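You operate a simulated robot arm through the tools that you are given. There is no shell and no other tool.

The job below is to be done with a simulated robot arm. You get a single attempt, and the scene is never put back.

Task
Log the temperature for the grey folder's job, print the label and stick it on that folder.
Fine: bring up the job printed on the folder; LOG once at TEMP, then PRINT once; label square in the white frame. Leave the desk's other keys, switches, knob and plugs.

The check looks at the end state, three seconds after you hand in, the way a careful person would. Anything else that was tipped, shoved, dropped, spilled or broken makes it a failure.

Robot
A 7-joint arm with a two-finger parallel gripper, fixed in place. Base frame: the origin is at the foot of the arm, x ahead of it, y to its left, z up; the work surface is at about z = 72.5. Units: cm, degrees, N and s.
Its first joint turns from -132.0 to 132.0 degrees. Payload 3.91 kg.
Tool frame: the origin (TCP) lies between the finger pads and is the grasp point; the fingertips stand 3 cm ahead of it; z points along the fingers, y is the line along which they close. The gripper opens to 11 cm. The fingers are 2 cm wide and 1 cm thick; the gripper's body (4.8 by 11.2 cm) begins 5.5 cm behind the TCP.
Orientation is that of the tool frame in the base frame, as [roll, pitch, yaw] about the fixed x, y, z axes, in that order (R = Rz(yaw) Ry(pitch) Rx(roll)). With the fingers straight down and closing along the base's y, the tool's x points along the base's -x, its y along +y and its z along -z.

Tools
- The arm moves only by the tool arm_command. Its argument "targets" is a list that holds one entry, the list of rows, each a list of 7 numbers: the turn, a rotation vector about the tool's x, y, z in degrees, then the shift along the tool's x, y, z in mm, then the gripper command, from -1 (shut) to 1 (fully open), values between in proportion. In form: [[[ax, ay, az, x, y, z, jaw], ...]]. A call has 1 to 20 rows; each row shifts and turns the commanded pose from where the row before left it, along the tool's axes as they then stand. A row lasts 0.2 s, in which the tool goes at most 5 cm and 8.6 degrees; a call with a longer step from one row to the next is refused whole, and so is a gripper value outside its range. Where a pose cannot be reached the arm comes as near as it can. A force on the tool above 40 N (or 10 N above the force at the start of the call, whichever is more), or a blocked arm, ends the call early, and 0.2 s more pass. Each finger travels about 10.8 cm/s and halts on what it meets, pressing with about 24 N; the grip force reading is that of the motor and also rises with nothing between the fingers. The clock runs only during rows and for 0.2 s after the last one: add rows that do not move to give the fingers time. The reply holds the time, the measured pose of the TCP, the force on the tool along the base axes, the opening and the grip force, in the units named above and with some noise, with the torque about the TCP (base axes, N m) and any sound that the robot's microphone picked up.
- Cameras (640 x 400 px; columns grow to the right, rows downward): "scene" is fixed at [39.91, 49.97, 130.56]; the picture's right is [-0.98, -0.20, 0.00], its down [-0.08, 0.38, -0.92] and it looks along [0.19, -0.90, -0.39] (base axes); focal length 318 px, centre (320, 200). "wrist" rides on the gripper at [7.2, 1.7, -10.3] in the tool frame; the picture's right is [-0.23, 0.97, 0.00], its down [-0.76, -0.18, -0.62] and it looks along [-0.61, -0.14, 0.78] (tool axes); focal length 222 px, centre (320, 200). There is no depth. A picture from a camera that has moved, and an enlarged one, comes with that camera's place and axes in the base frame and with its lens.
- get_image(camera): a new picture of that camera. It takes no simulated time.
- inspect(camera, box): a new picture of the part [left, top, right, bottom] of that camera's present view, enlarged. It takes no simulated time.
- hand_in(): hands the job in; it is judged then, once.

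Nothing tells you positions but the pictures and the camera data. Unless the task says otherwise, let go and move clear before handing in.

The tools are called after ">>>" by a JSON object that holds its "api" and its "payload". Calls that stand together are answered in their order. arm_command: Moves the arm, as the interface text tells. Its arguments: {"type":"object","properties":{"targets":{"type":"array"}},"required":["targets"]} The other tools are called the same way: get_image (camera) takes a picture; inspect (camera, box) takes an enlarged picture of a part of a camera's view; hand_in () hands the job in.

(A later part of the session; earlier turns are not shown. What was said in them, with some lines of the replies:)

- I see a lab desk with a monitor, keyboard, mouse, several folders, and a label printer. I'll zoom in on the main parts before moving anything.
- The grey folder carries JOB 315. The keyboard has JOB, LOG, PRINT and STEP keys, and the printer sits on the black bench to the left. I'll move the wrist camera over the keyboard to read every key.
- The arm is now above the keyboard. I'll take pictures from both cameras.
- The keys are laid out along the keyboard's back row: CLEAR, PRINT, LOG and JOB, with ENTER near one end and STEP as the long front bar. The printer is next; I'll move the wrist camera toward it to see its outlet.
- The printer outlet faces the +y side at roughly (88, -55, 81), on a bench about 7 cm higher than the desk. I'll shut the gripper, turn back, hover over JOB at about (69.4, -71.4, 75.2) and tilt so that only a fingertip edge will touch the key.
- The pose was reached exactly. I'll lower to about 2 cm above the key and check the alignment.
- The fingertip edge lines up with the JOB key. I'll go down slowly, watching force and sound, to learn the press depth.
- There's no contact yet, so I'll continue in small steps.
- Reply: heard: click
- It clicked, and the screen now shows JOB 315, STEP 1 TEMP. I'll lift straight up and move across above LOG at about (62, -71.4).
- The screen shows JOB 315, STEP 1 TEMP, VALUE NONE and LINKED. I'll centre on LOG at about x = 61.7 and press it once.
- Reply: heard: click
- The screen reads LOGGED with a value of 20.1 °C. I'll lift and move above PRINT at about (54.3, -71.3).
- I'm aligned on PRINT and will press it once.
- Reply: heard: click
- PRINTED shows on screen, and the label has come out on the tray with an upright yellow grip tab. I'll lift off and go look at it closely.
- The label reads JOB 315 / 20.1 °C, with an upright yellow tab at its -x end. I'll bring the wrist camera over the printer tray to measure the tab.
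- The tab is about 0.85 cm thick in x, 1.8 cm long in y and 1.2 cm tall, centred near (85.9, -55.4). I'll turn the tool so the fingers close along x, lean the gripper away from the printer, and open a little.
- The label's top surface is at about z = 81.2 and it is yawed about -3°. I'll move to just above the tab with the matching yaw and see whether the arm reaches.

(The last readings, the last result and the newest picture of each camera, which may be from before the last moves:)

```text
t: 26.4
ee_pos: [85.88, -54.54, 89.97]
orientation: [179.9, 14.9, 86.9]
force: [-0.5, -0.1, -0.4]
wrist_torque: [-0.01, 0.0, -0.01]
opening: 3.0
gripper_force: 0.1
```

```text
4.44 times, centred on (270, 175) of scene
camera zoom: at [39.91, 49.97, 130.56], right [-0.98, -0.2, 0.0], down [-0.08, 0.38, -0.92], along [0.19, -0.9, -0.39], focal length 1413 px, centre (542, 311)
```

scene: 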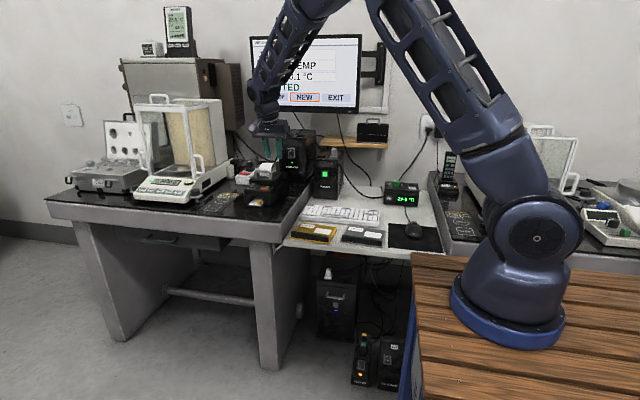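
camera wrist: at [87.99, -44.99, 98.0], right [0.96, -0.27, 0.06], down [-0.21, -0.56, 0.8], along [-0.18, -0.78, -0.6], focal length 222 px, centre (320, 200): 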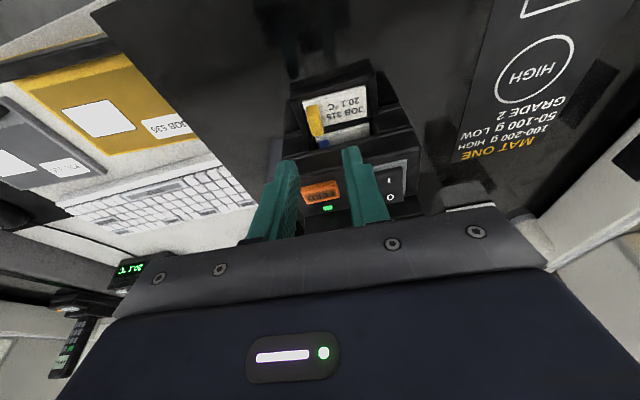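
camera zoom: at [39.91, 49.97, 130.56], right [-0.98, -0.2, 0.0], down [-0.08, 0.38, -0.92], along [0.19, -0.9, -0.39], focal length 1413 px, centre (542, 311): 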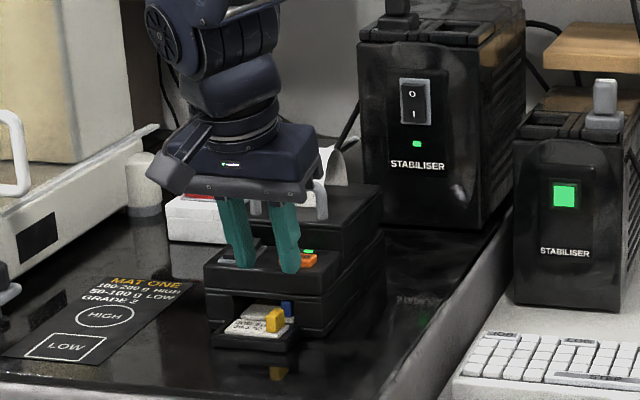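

>>> {"api": "inspect", "payload": {"camera": "wrist", "box": [290, 60, 390, 150]}}

>>> {"api": "inspect", "payload": {"camera": "wrist", "box": [300, 85, 345, 150]}}

```text
4.44 times, centred on (340, 105) of wrist
camera zoom: at [87.99, -44.99, 98.0], right [0.96, -0.27, 0.06], down [-0.21, -0.56, 0.8], along [-0.18, -0.78, -0.6], focal length 987 px, centre (231, 622)
```

zoom: 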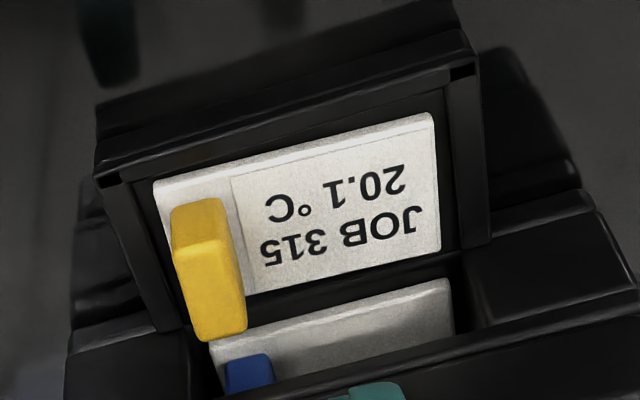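

```text
6.15 times, centred on (322, 118) of wrist
camera zoom: at [87.99, -44.99, 98.0], right [0.96, -0.27, 0.06], down [-0.21, -0.56, 0.8], along [-0.18, -0.78, -0.6], focal length 1367 px, centre (305, 708)
```

zoom: 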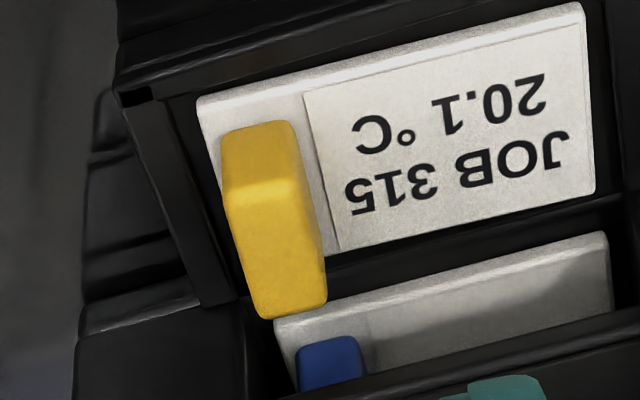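

The tab's centre is about (85.7, -55.35), with its top near z = 82.8. The arm reaches here, so I'll descend with the fingers straddling the tab, keeping the tips just above the label.

>>> {"api": "arm_command", "payload": {"targets": [[[0, 0, 0, 3.3, -0.4, 12.6, -0.45], [0, 0, 0, 3.3, -0.4, 12.6, -0.45], [0, 0, 0, 3.3, -0.4, 12.6, -0.45], [0, 0, 0, 1.6, -0.2, 6.3, -0.45], [0, 0, 0, 0, 0, 0, -0.45]]]}}

>>> {"api": "inspect", "payload": {"camera": "wrist", "box": [250, 100, 390, 210]}}

>>> {"api": "inspect", "payload": {"camera": "scene", "box": [240, 165, 300, 215]}}

```text
t: 27.6
ee_pos: [85.7, -54.6, 85.43]
orientation: [179.9, 15.0, 86.9]
force: [0.2, 0.4, -0.2]
wrist_torque: [0.0, 0.03, 0.02]
opening: 3.03
gripper_force: 0.1
```

```text
3.64 times, centred on (320, 155) of wrist
camera zoom: at [87.93, -45.07, 93.42], right [0.96, -0.27, 0.06], down [-0.21, -0.56, 0.8], along [-0.18, -0.78, -0.6], focal length 808 px, centre (320, 364)
```

zoom: 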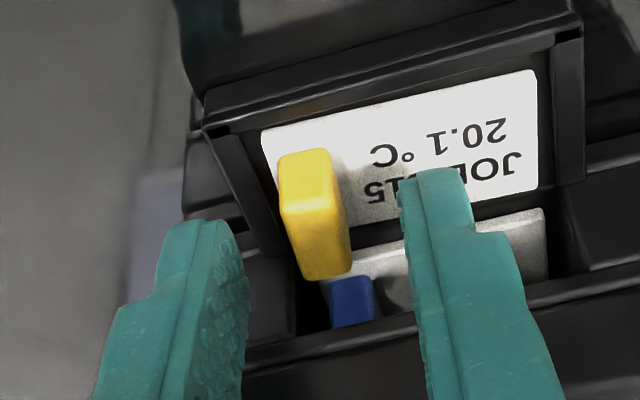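

```text
8.00 times, centred on (270, 190) of scene
camera zoom: at [39.91, 49.97, 130.56], right [-0.98, -0.2, 0.0], down [-0.08, 0.38, -0.92], along [0.19, -0.9, -0.39], focal length 2543 px, centre (720, 280)
```

zoom: 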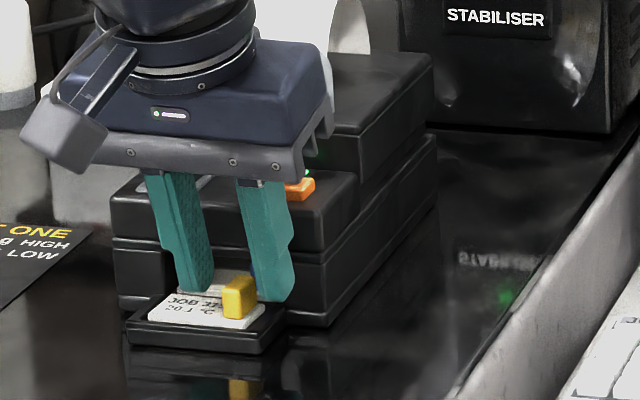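

The fingers straddle the tab evenly. I'll lower the last 7 mm and close on it.

>>> {"api": "arm_command", "payload": {"targets": [[[0, 0, 0, 0.9, 0, 3.3, -0.45], [0, 0, 0, 0.9, 0, 3.3, -0.45], [0, 0, 0, 0, 0, 0, -0.45], [0, 0, 0, 0, 0, 0, -0.65], [0, 0, 0, 0, 0, 0, -0.75], [0, 0, 0, 0, 0, 0, -0.85], [0, 0, 0, 0, 0, 0, -1], [0, 0, 0, 0, 0, 0, -1]]]}}

>>> {"api": "inspect", "payload": {"camera": "wrist", "box": [250, 100, 390, 210]}}

>>> {"api": "inspect", "payload": {"camera": "scene", "box": [240, 165, 300, 215]}}

```text
t: 29.4
ee_pos: [85.85, -54.64, 84.73]
orientation: [-179.9, 14.9, 87.0]
force: [0.1, -0.6, 1.3]
wrist_torque: [-0.01, 0.0, 0.02]
opening: 0.82
gripper_force: 23.6
```

```text
3.64 times, centred on (320, 155) of wrist
camera zoom: at [87.9, -45.01, 92.76], right [0.96, -0.27, 0.06], down [-0.21, -0.56, 0.8], along [-0.18, -0.78, -0.6], focal length 808 px, centre (320, 364)
```

zoom: 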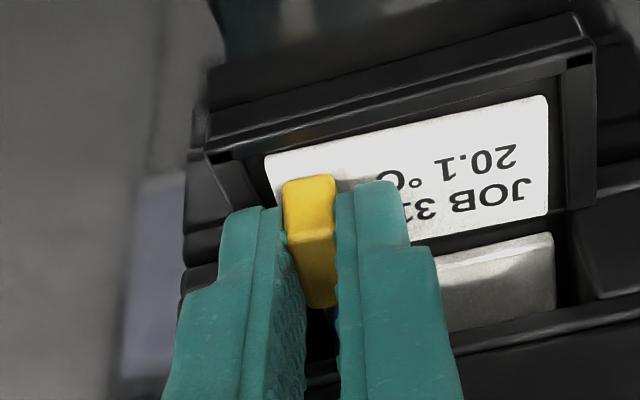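

```text
8.00 times, centred on (270, 190) of scene
camera zoom: at [39.91, 49.97, 130.56], right [-0.98, -0.2, 0.0], down [-0.08, 0.38, -0.92], along [0.19, -0.9, -0.39], focal length 2543 px, centre (720, 280)
```

zoom: 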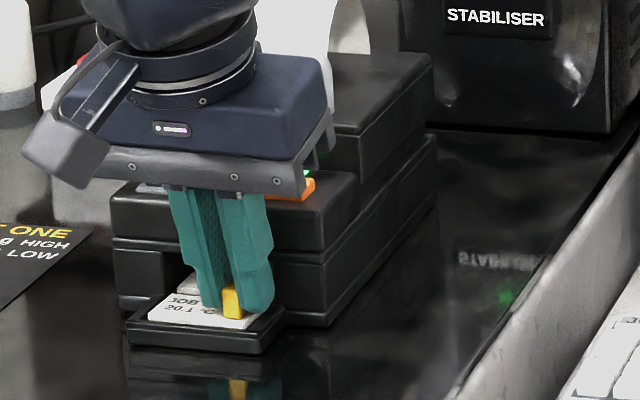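

The tab is gripped, with the opening stopped at 0.82 cm. I'll lift straight up, slowly at first.

>>> {"api": "arm_command", "payload": {"targets": [[[0, 0, 0, -1.3, 0, -4.8, -1], [0, 0, 0, -1.3, 0, -4.8, -1], [0, 0, 0, -2.6, 0, -9.7, -1], [0, 0, 0, -5.2, 0, -19.3, -1], [0, 0, 0, 0, 0, 0, -1]]]}}

>>> {"api": "get_image", "payload": {"camera": "wrist"}}

>>> {"api": "inspect", "payload": {"camera": "scene", "box": [240, 165, 300, 215]}}

```text
t: 30.6
ee_pos: [85.69, -54.57, 88.78]
orientation: [-180.0, 15.0, 87.0]
force: [0.4, 1.0, -0.2]
wrist_torque: [-0.01, 0.01, 0.02]
opening: 0.83
gripper_force: 24.3
```

```text
taken
camera wrist: at [87.95, -45.01, 96.76], right [0.96, -0.27, 0.06], down [-0.21, -0.56, 0.8], along [-0.18, -0.78, -0.6], focal length 222 px, centre (320, 200)
```

wrist: 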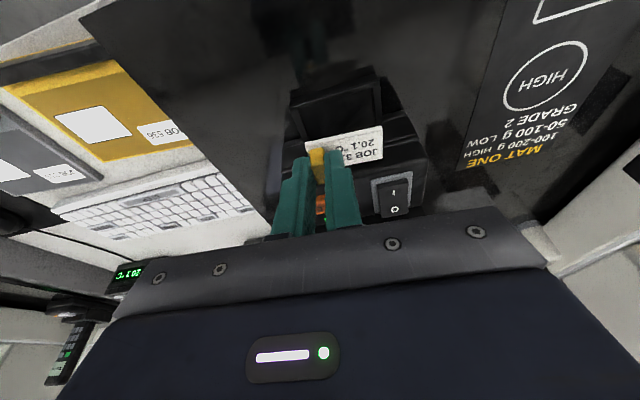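

```text
8.00 times, centred on (270, 190) of scene
camera zoom: at [39.91, 49.97, 130.56], right [-0.98, -0.2, 0.0], down [-0.08, 0.38, -0.92], along [0.19, -0.9, -0.39], focal length 2543 px, centre (720, 280)
```

zoom: 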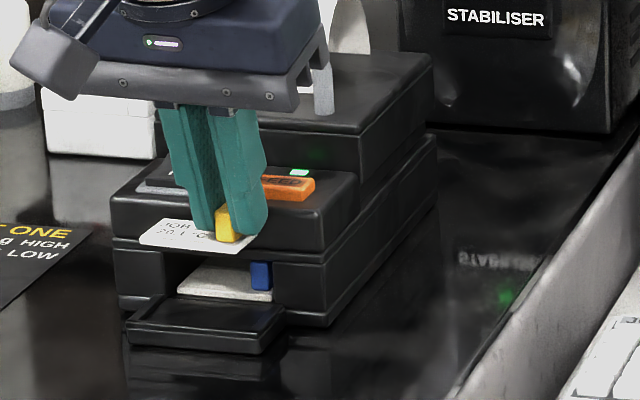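

The label lifted cleanly, and the blue-tabbed next one stayed put. I'll raise it and carry it across to above the grey folder.

>>> {"api": "arm_command", "payload": {"targets": [[[0, 0, 0, -7.9, 0, -29.6, -1], [0, 0, 0, -7.9, 0, -29.6, -1], [0, 0, 0, -7.9, 0, -29.6, -1], [0, 0, 0, -1.57, -37.1, 0.42, -1], [0, 0, 0, -1.57, -37.1, 0.42, -1], [0, 0, 0, -1.57, -37.1, 0.42, -1], [0, 0, 0, -1.57, -37.1, 0.42, -1], [0, 0, 0, -1.57, -37.1, 0.42, -1], [0, 0, 0, -1.57, -37.1, 0.42, -1], [0, 0, 0, -1.57, -37.1, 0.42, -1], [0, 0, 0, -1.57, -37.1, 0.42, -1], [0, 0, 0, -1.57, -37.1, 0.42, -1], [0, 0, 0, -1.57, -37.1, 0.42, -1], [0, 0, 0, -1.57, -37.1, 0.42, -1], [0, 0, 0, -1.57, -37.1, 0.42, -1], [0, 0, 0, 8.6, 0, 32.2, -1], [0, 0, 0, 8.6, 0, 32.2, -1], [0, 0, 0, 8.6, 0, 32.2, -1], [0, 0, 0, 0, 0, 0, -1]]]}}

>>> {"api": "get_image", "payload": {"camera": "wrist"}}

>>> {"api": "get_image", "payload": {"camera": "scene"}}

```text
t: 34.6
ee_pos: [41.01, -54.05, 87.98]
orientation: [-179.9, 15.0, 87.0]
force: [-0.5, 0.3, 0.0]
wrist_torque: [0.02, 0.0, -0.01]
opening: 0.85
gripper_force: 24.0
```

```text
taken
camera wrist: at [43.29, -44.39, 96.0], right [0.96, -0.27, 0.06], down [-0.21, -0.56, 0.8], along [-0.18, -0.78, -0.6], focal length 222 px, centre (320, 200)
```

wrist: 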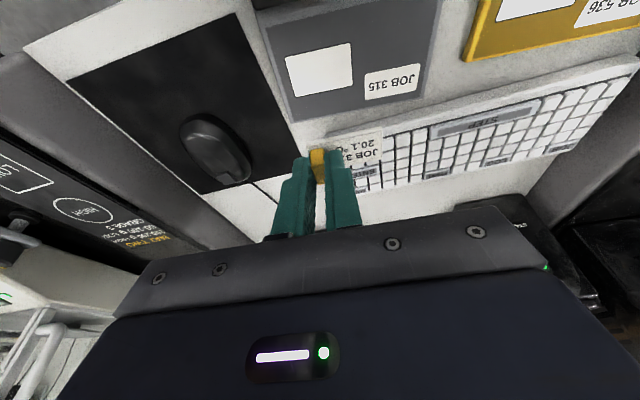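

```text
taken
```

scene: 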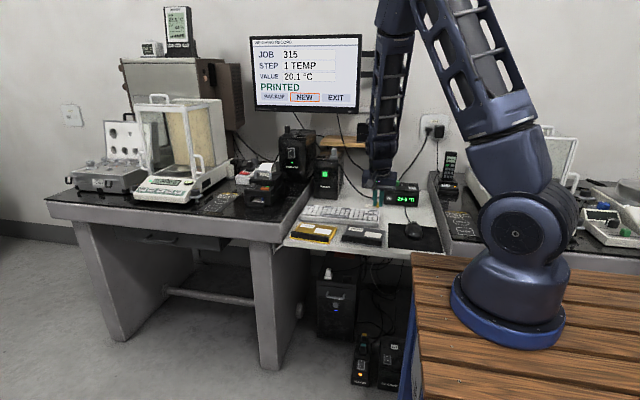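

>>> {"api": "inspect", "payload": {"camera": "wrist", "box": [250, 0, 450, 130]}}

>>> {"api": "inspect", "payload": {"camera": "wrist", "box": [275, 35, 365, 105]}}

>>> {"api": "inspect", "payload": {"camera": "wrist", "box": [290, 120, 400, 200]}}

```text
3.08 times, centred on (350, 65) of wrist
camera zoom: at [43.29, -44.39, 96.0], right [0.96, -0.27, 0.06], down [-0.21, -0.56, 0.8], along [-0.18, -0.78, -0.6], focal length 684 px, centre (228, 615)
```

zoom: 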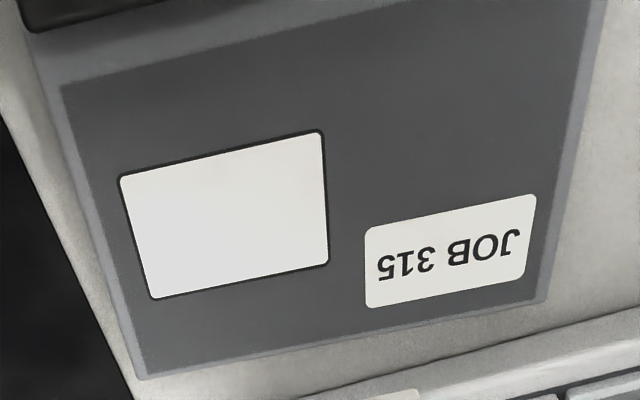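

```text
5.71 times, centred on (320, 70) of wrist
camera zoom: at [43.29, -44.39, 96.0], right [0.96, -0.27, 0.06], down [-0.21, -0.56, 0.8], along [-0.18, -0.78, -0.6], focal length 1269 px, centre (320, 943)
```

zoom: 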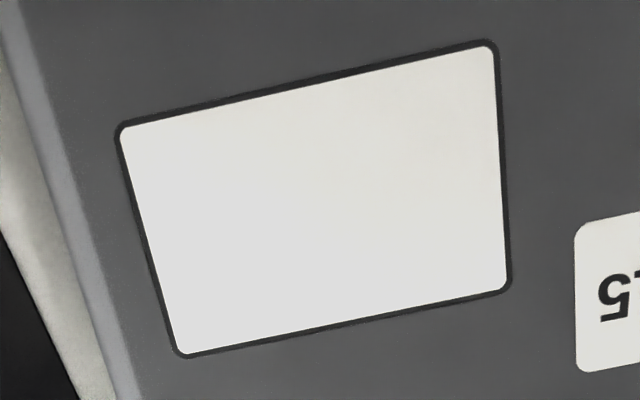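

```text
5.00 times, centred on (345, 160) of wrist
camera zoom: at [43.29, -44.39, 96.0], right [0.96, -0.27, 0.06], down [-0.21, -0.56, 0.8], along [-0.18, -0.78, -0.6], focal length 1111 px, centre (195, 400)
```

zoom: 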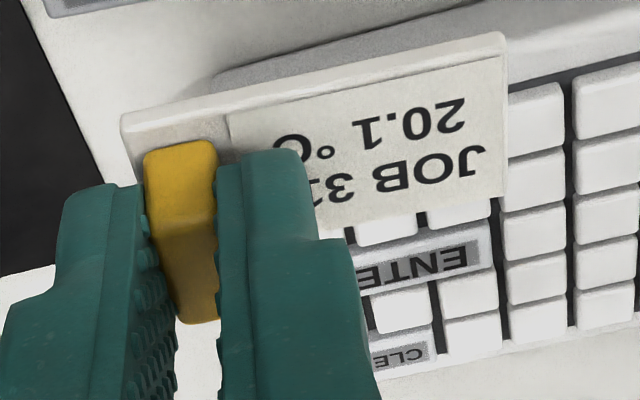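

The frame measures about 6.0 × 3.8 cm, centred near (42.0, -54.3) and yawed about -5.9°. The held label is yawed about -3.5°, so I'll turn it 2.4° more, shift it, and go partway down for a closer check.

>>> {"api": "arm_command", "payload": {"targets": [[[0, 0, 0, 8.6, -2.83, 21.9, -1], [0, 0, 0, 8.6, -2.83, 21.9, -1], [0, 0, 0, 8.6, -2.83, 21.9, -1], [0.62, 0, 2.32, 0, 0, 0, -1], [0, 0, 0, 0, 0, 0, -1]]]}}

>>> {"api": "inspect", "payload": {"camera": "wrist", "box": [260, 60, 430, 180]}}

>>> {"api": "inspect", "payload": {"camera": "scene", "box": [330, 190, 400, 250]}}

```text
t: 35.8
ee_pos: [40.51, -53.32, 81.03]
orientation: [179.9, 15.0, 84.5]
force: [-0.1, -0.5, 0.6]
wrist_torque: [0.03, -0.03, 0.01]
opening: 0.83
gripper_force: 23.5
```

```text
3.33 times, centred on (345, 120) of wrist
camera zoom: at [43.02, -43.81, 89.09], right [0.95, -0.31, 0.06], down [-0.23, -0.55, 0.8], along [-0.22, -0.77, -0.6], focal length 740 px, centre (237, 467)
```

zoom: 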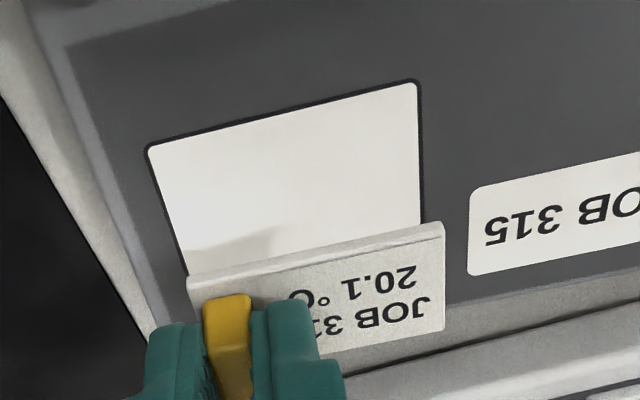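

```text
6.67 times, centred on (365, 220) of scene
camera zoom: at [39.91, 49.97, 130.56], right [-0.98, -0.2, 0.0], down [-0.08, 0.38, -0.92], along [0.19, -0.9, -0.39], focal length 2119 px, centre (20, 67)
```

zoom: 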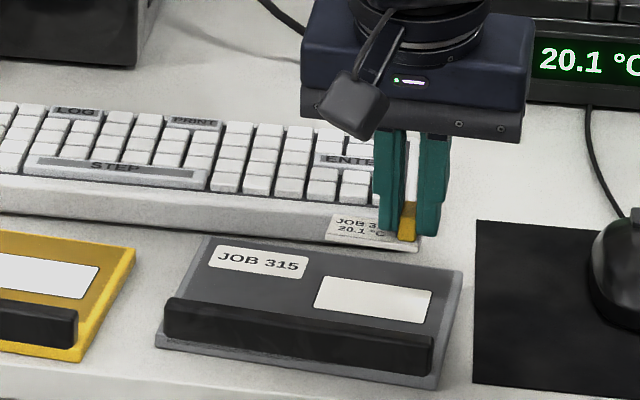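

>>> {"api": "inspect", "payload": {"camera": "wrist", "box": [300, 115, 380, 175]}}

>>> {"api": "inspect", "payload": {"camera": "wrist", "box": [290, 75, 390, 150]}}

```text
6.67 times, centred on (340, 145) of wrist
camera zoom: at [43.02, -43.81, 89.09], right [0.95, -0.31, 0.06], down [-0.23, -0.55, 0.8], along [-0.22, -0.77, -0.6], focal length 1481 px, centre (187, 567)
```

zoom: 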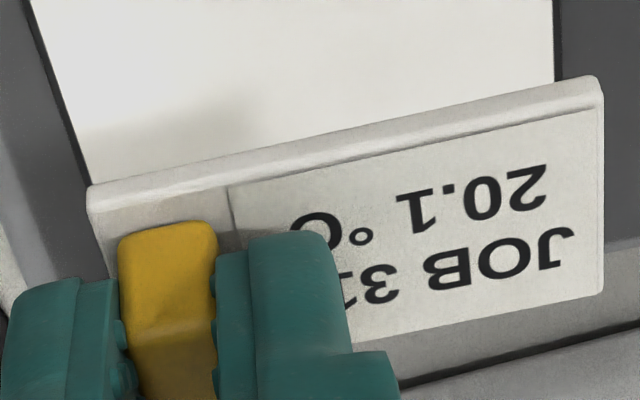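

```text
5.33 times, centred on (340, 112) of wrist
camera zoom: at [43.02, -43.81, 89.09], right [0.95, -0.31, 0.06], down [-0.23, -0.55, 0.8], along [-0.22, -0.77, -0.6], focal length 1185 px, centre (213, 667)
```

zoom: 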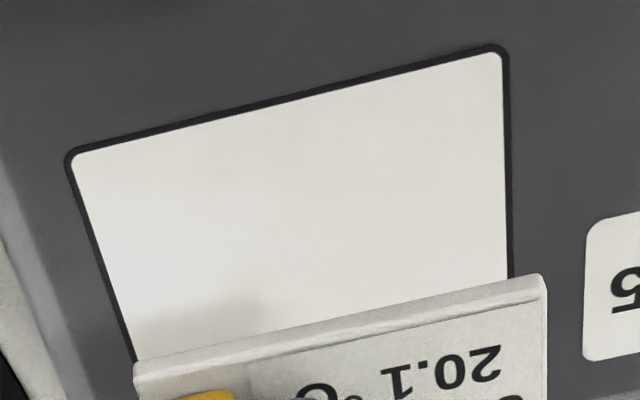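

The label is already within about 2 mm of the frame's centre, with matching yaw. I'll correct that and lower to just above the folder.

>>> {"api": "arm_command", "payload": {"targets": [[[0, 0, 0, 3.0, -0.9, 10.6, -1], [0, 0, 0, 3.0, -0.9, 10.6, -1], [0, 0, 0, 2.7, 0, 10.6, -1], [0, 0, 0, 0, 0, 0, -1]]]}}

>>> {"api": "inspect", "payload": {"camera": "wrist", "box": [290, 105, 400, 185]}}

>>> {"api": "inspect", "payload": {"camera": "scene", "box": [340, 200, 400, 250]}}

```text
t: 36.8
ee_pos: [40.25, -53.3, 77.7]
orientation: [-180.0, 15.0, 84.5]
force: [-0.2, -0.8, -0.2]
wrist_torque: [0.02, -0.03, 0.01]
opening: 0.84
gripper_force: 24.1
```

```text
5.00 times, centred on (345, 145) of wrist
camera zoom: at [42.76, -43.83, 85.64], right [0.95, -0.31, 0.06], down [-0.23, -0.55, 0.8], along [-0.22, -0.77, -0.6], focal length 1111 px, centre (195, 475)
```

zoom: 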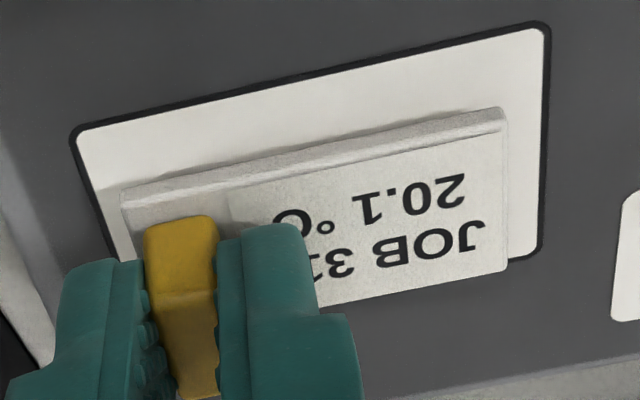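

```text
8.00 times, centred on (370, 225) of scene
camera zoom: at [39.91, 49.97, 130.56], right [-0.98, -0.2, 0.0], down [-0.08, 0.38, -0.92], along [0.19, -0.9, -0.39], focal length 2543 px, centre (-80, 0)
```

zoom: 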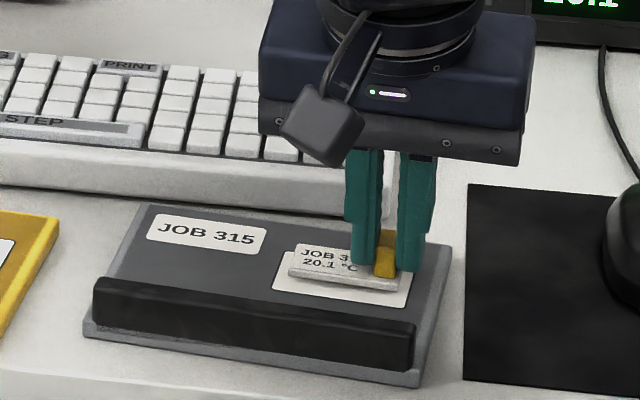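

The label hovers about 0.5 cm above the frame with near-even margins. I'll nudge it 1 mm in +x and lower gently to contact.

>>> {"api": "arm_command", "payload": {"targets": [[[0, 0, 0, 0.1, 1.2, 0, -1], [0, 0, 0, 0.52, 0, 1.93, -1], [0, 0, 0, 0.52, 0, 1.93, -1], [0, 0, 0, 0, 0, 0, -1]]]}}

>>> {"api": "inspect", "payload": {"camera": "wrist", "box": [290, 105, 400, 185]}}

```text
t: 37.8
ee_pos: [40.35, -53.26, 77.32]
orientation: [179.9, 15.1, 84.6]
force: [-0.1, -0.6, 0.0]
wrist_torque: [0.0, 0.02, 0.01]
opening: 0.83
gripper_force: 23.9
```

```text
5.00 times, centred on (345, 145) of wrist
camera zoom: at [42.9, -43.82, 85.28], right [0.95, -0.31, 0.06], down [-0.23, -0.55, 0.8], along [-0.22, -0.77, -0.6], focal length 1111 px, centre (195, 475)
```

zoom: 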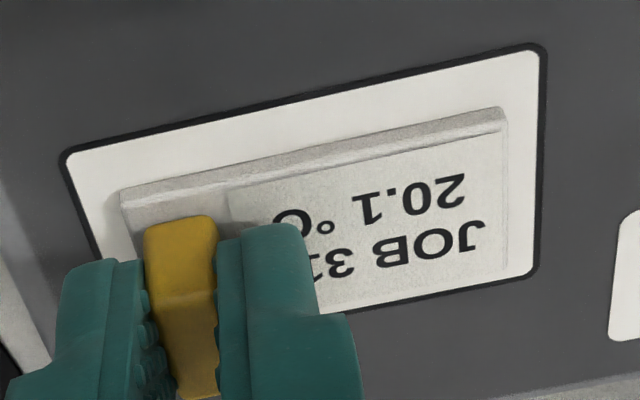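

Centring looks right: label centre about (42.0, -54.4), frame centre about (42.0, -54.4). I'll lower in 1 mm steps until the force shows contact.

>>> {"api": "arm_command", "payload": {"targets": [[[0, 0, 0, 0.26, 0, 0.97, -1], [0, 0, 0, 0.26, 0, 0.97, -1], [0, 0, 0, 0, 0, 0, -1]]]}}

>>> {"api": "inspect", "payload": {"camera": "wrist", "box": [290, 105, 400, 185]}}

>>> {"api": "inspect", "payload": {"camera": "scene", "box": [340, 200, 400, 250]}}

```text
t: 38.6
ee_pos: [40.32, -53.35, 77.15]
orientation: [180.0, 15.1, 84.6]
force: [-0.5, 1.6, 21.0]
wrist_torque: [-0.08, -0.03, 0.02]
opening: 0.82
gripper_force: 24.2
```

```text
5.00 times, centred on (345, 145) of wrist
camera zoom: at [42.91, -43.84, 85.12], right [0.95, -0.31, 0.06], down [-0.23, -0.55, 0.8], along [-0.22, -0.77, -0.6], focal length 1111 px, centre (195, 475)
```

zoom: 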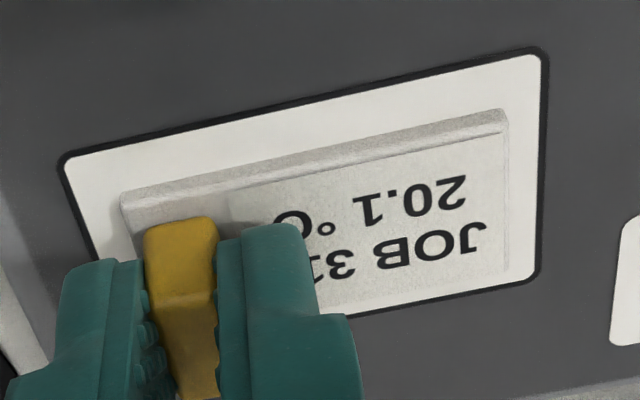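

```text
8.00 times, centred on (370, 225) of scene
camera zoom: at [39.91, 49.97, 130.56], right [-0.98, -0.2, 0.0], down [-0.08, 0.38, -0.92], along [0.19, -0.9, -0.39], focal length 2543 px, centre (-80, 0)
```

zoom: 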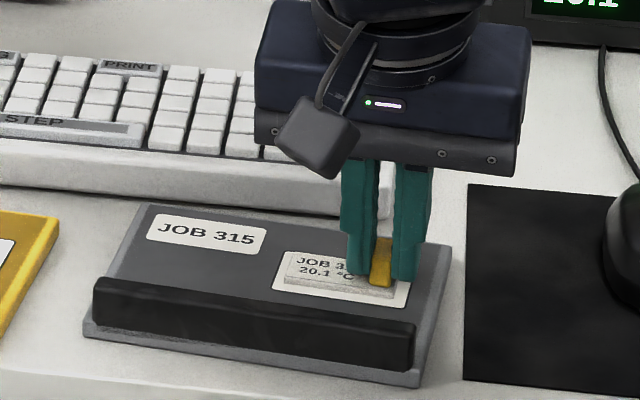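

There's firm contact at about 21 N and the label is square in the frame. I'll ease the pressure a little, open the fingers, then lift away.

>>> {"api": "arm_command", "payload": {"targets": [[[0, 0, 0, 0, 0, 0, -1], [0, 0, 0, 0, 0, 0, -1], [0, 0, 0, -0.13, 0, -0.5, -1], [0, 0, 0, 0, 0, 0, -0.8], [0, 0, 0, 0, 0, 0, -0.7], [0, 0, 0, 0, 0, 0, -0.55], [0, 0, 0, 0, 0, 0, -0.45], [0, 0, 0, 0, 0, 0, -0.45]]]}}

>>> {"api": "inspect", "payload": {"camera": "wrist", "box": [290, 105, 400, 185]}}

```text
t: 40.4
ee_pos: [40.32, -53.4, 77.16]
orientation: [180.0, 15.1, 84.5]
force: [0.3, 0.1, 0.6]
wrist_torque: [-0.02, 0.0, 0.01]
opening: 3.03
gripper_force: 0.0
```

```text
5.00 times, centred on (345, 145) of wrist
camera zoom: at [42.94, -43.83, 85.13], right [0.95, -0.31, 0.06], down [-0.23, -0.55, 0.8], along [-0.22, -0.77, -0.6], focal length 1111 px, centre (195, 475)
```

zoom: 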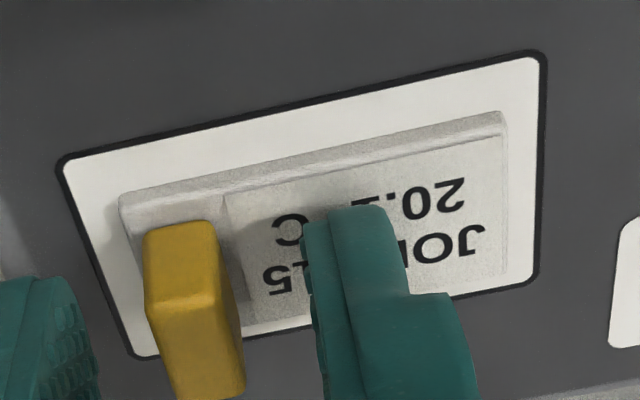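

The label stays put with the fingers open. I'll lift straight up and clear.

>>> {"api": "arm_command", "payload": {"targets": [[[0, 0, 0, -2.6, 0, -9.7, -0.45], [0, 0, 0, -5.2, 0, -19.3, -0.45], [0, 0, 0, -10.4, 0, -38.6, -0.45], [0, 0, 0, -10.4, 0, -38.6, -0.45], [0, 0, 0, 0, 0, 0, -0.45]]]}}

>>> {"api": "inspect", "payload": {"camera": "wrist", "box": [250, 0, 450, 130]}}

>>> {"api": "get_image", "payload": {"camera": "scene"}}

>>> {"api": "inspect", "payload": {"camera": "scene", "box": [340, 200, 400, 250]}}

```text
t: 41.6
ee_pos: [40.32, -53.72, 88.27]
orientation: [179.9, 15.1, 84.6]
force: [0.2, 0.0, 0.7]
wrist_torque: [-0.04, 0.03, 0.0]
opening: 3.02
gripper_force: 0.0
```

```text
3.08 times, centred on (350, 65) of wrist
camera zoom: at [42.88, -44.07, 96.2], right [0.95, -0.31, 0.06], down [-0.23, -0.55, 0.8], along [-0.22, -0.77, -0.6], focal length 684 px, centre (228, 615)
```

zoom: 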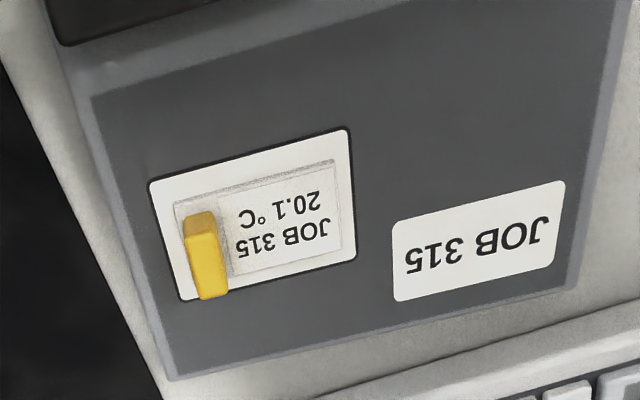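

```text
taken
```

scene: 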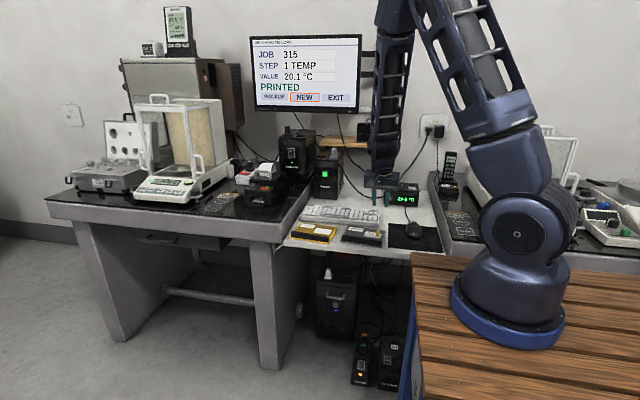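

```text
8.00 times, centred on (370, 225) of scene
camera zoom: at [39.91, 49.97, 130.56], right [-0.98, -0.2, 0.0], down [-0.08, 0.38, -0.92], along [0.19, -0.9, -0.39], focal length 2543 px, centre (-80, 0)
```

zoom: 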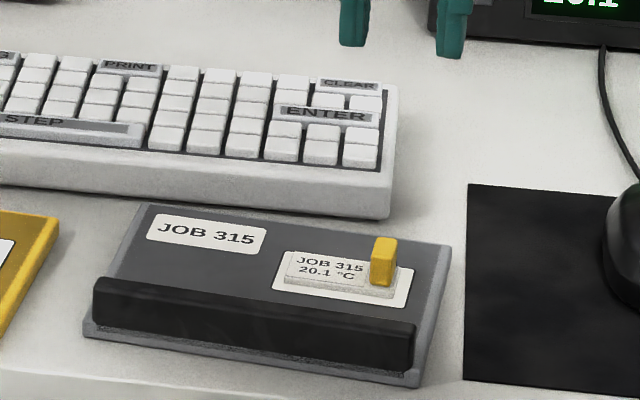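

The label sits square and centred in the grey folder's frame, and the screen still shows 315 / TEMP / 20.1 °C / PRINTED. I'll raise the arm further clear and do a last check of the desk.

>>> {"api": "arm_command", "payload": {"targets": [[[0, 0, 0, -10.4, 0, -38.6, -0.45], [0, 0, 0, -10.4, 0, -38.6, -0.45], [0, 0, 0, -10.4, 0, -38.6, -0.45], [0, 0, 0, 0, 0, 0, -0.45]]]}}

>>> {"api": "inspect", "payload": {"camera": "scene", "box": [240, 25, 400, 125]}}

>>> {"api": "inspect", "payload": {"camera": "scene", "box": [220, 140, 440, 260]}}

```text
t: 42.6
ee_pos: [40.16, -53.45, 100.01]
orientation: [179.9, 15.0, 84.5]
force: [-0.4, -0.2, -0.6]
wrist_torque: [0.04, 0.03, 0.0]
opening: 3.04
gripper_force: 0.0
```

```text
4.00 times, centred on (320, 75) of scene
camera zoom: at [39.91, 49.97, 130.56], right [-0.98, -0.2, 0.0], down [-0.08, 0.38, -0.92], along [0.19, -0.9, -0.39], focal length 1272 px, centre (320, 700)
```

zoom: 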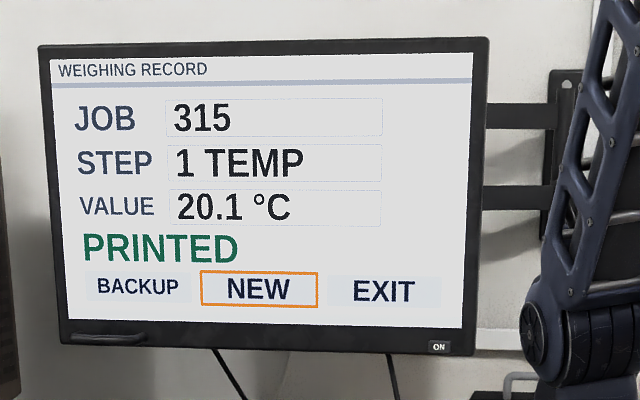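

```text
2.91 times, centred on (330, 200) of scene
camera zoom: at [39.91, 49.97, 130.56], right [-0.98, -0.2, 0.0], down [-0.08, 0.38, -0.92], along [0.19, -0.9, -0.39], focal length 925 px, centre (291, 200)
```

zoom: 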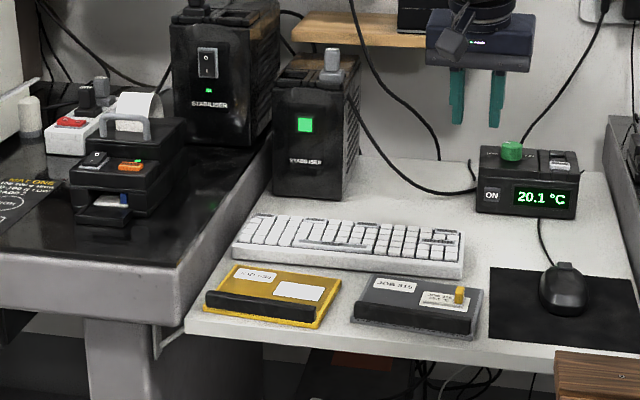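

The screen, label, folder and the rest of the desk are as they should be, and the arm is clear. I'm handing in.

>>> {"api": "hand_in", "payload": {}}

```text
The job is handed in.
```

The grey folder's job is done and handed in. The label reading JOB 315 / 20.1 °C is stuck square and centred in that folder's white frame.

- **Record:** I pressed JOB once to bring up 315, LOG once at step 1 TEMP, then PRINT once. The screen finished on JOB 315, 1 TEMP, 20.1 °C, PRINTED.
- **Label:** I lifted it from the printer tray by its yellow tab, which is still attached. I then pressed it onto the folder with about 21 N.
- **Everything else:** I touched no other keys, switches, knob or plugs, and the last pictures showed nothing else moved. The arm was open and clear of the desk at hand-in.
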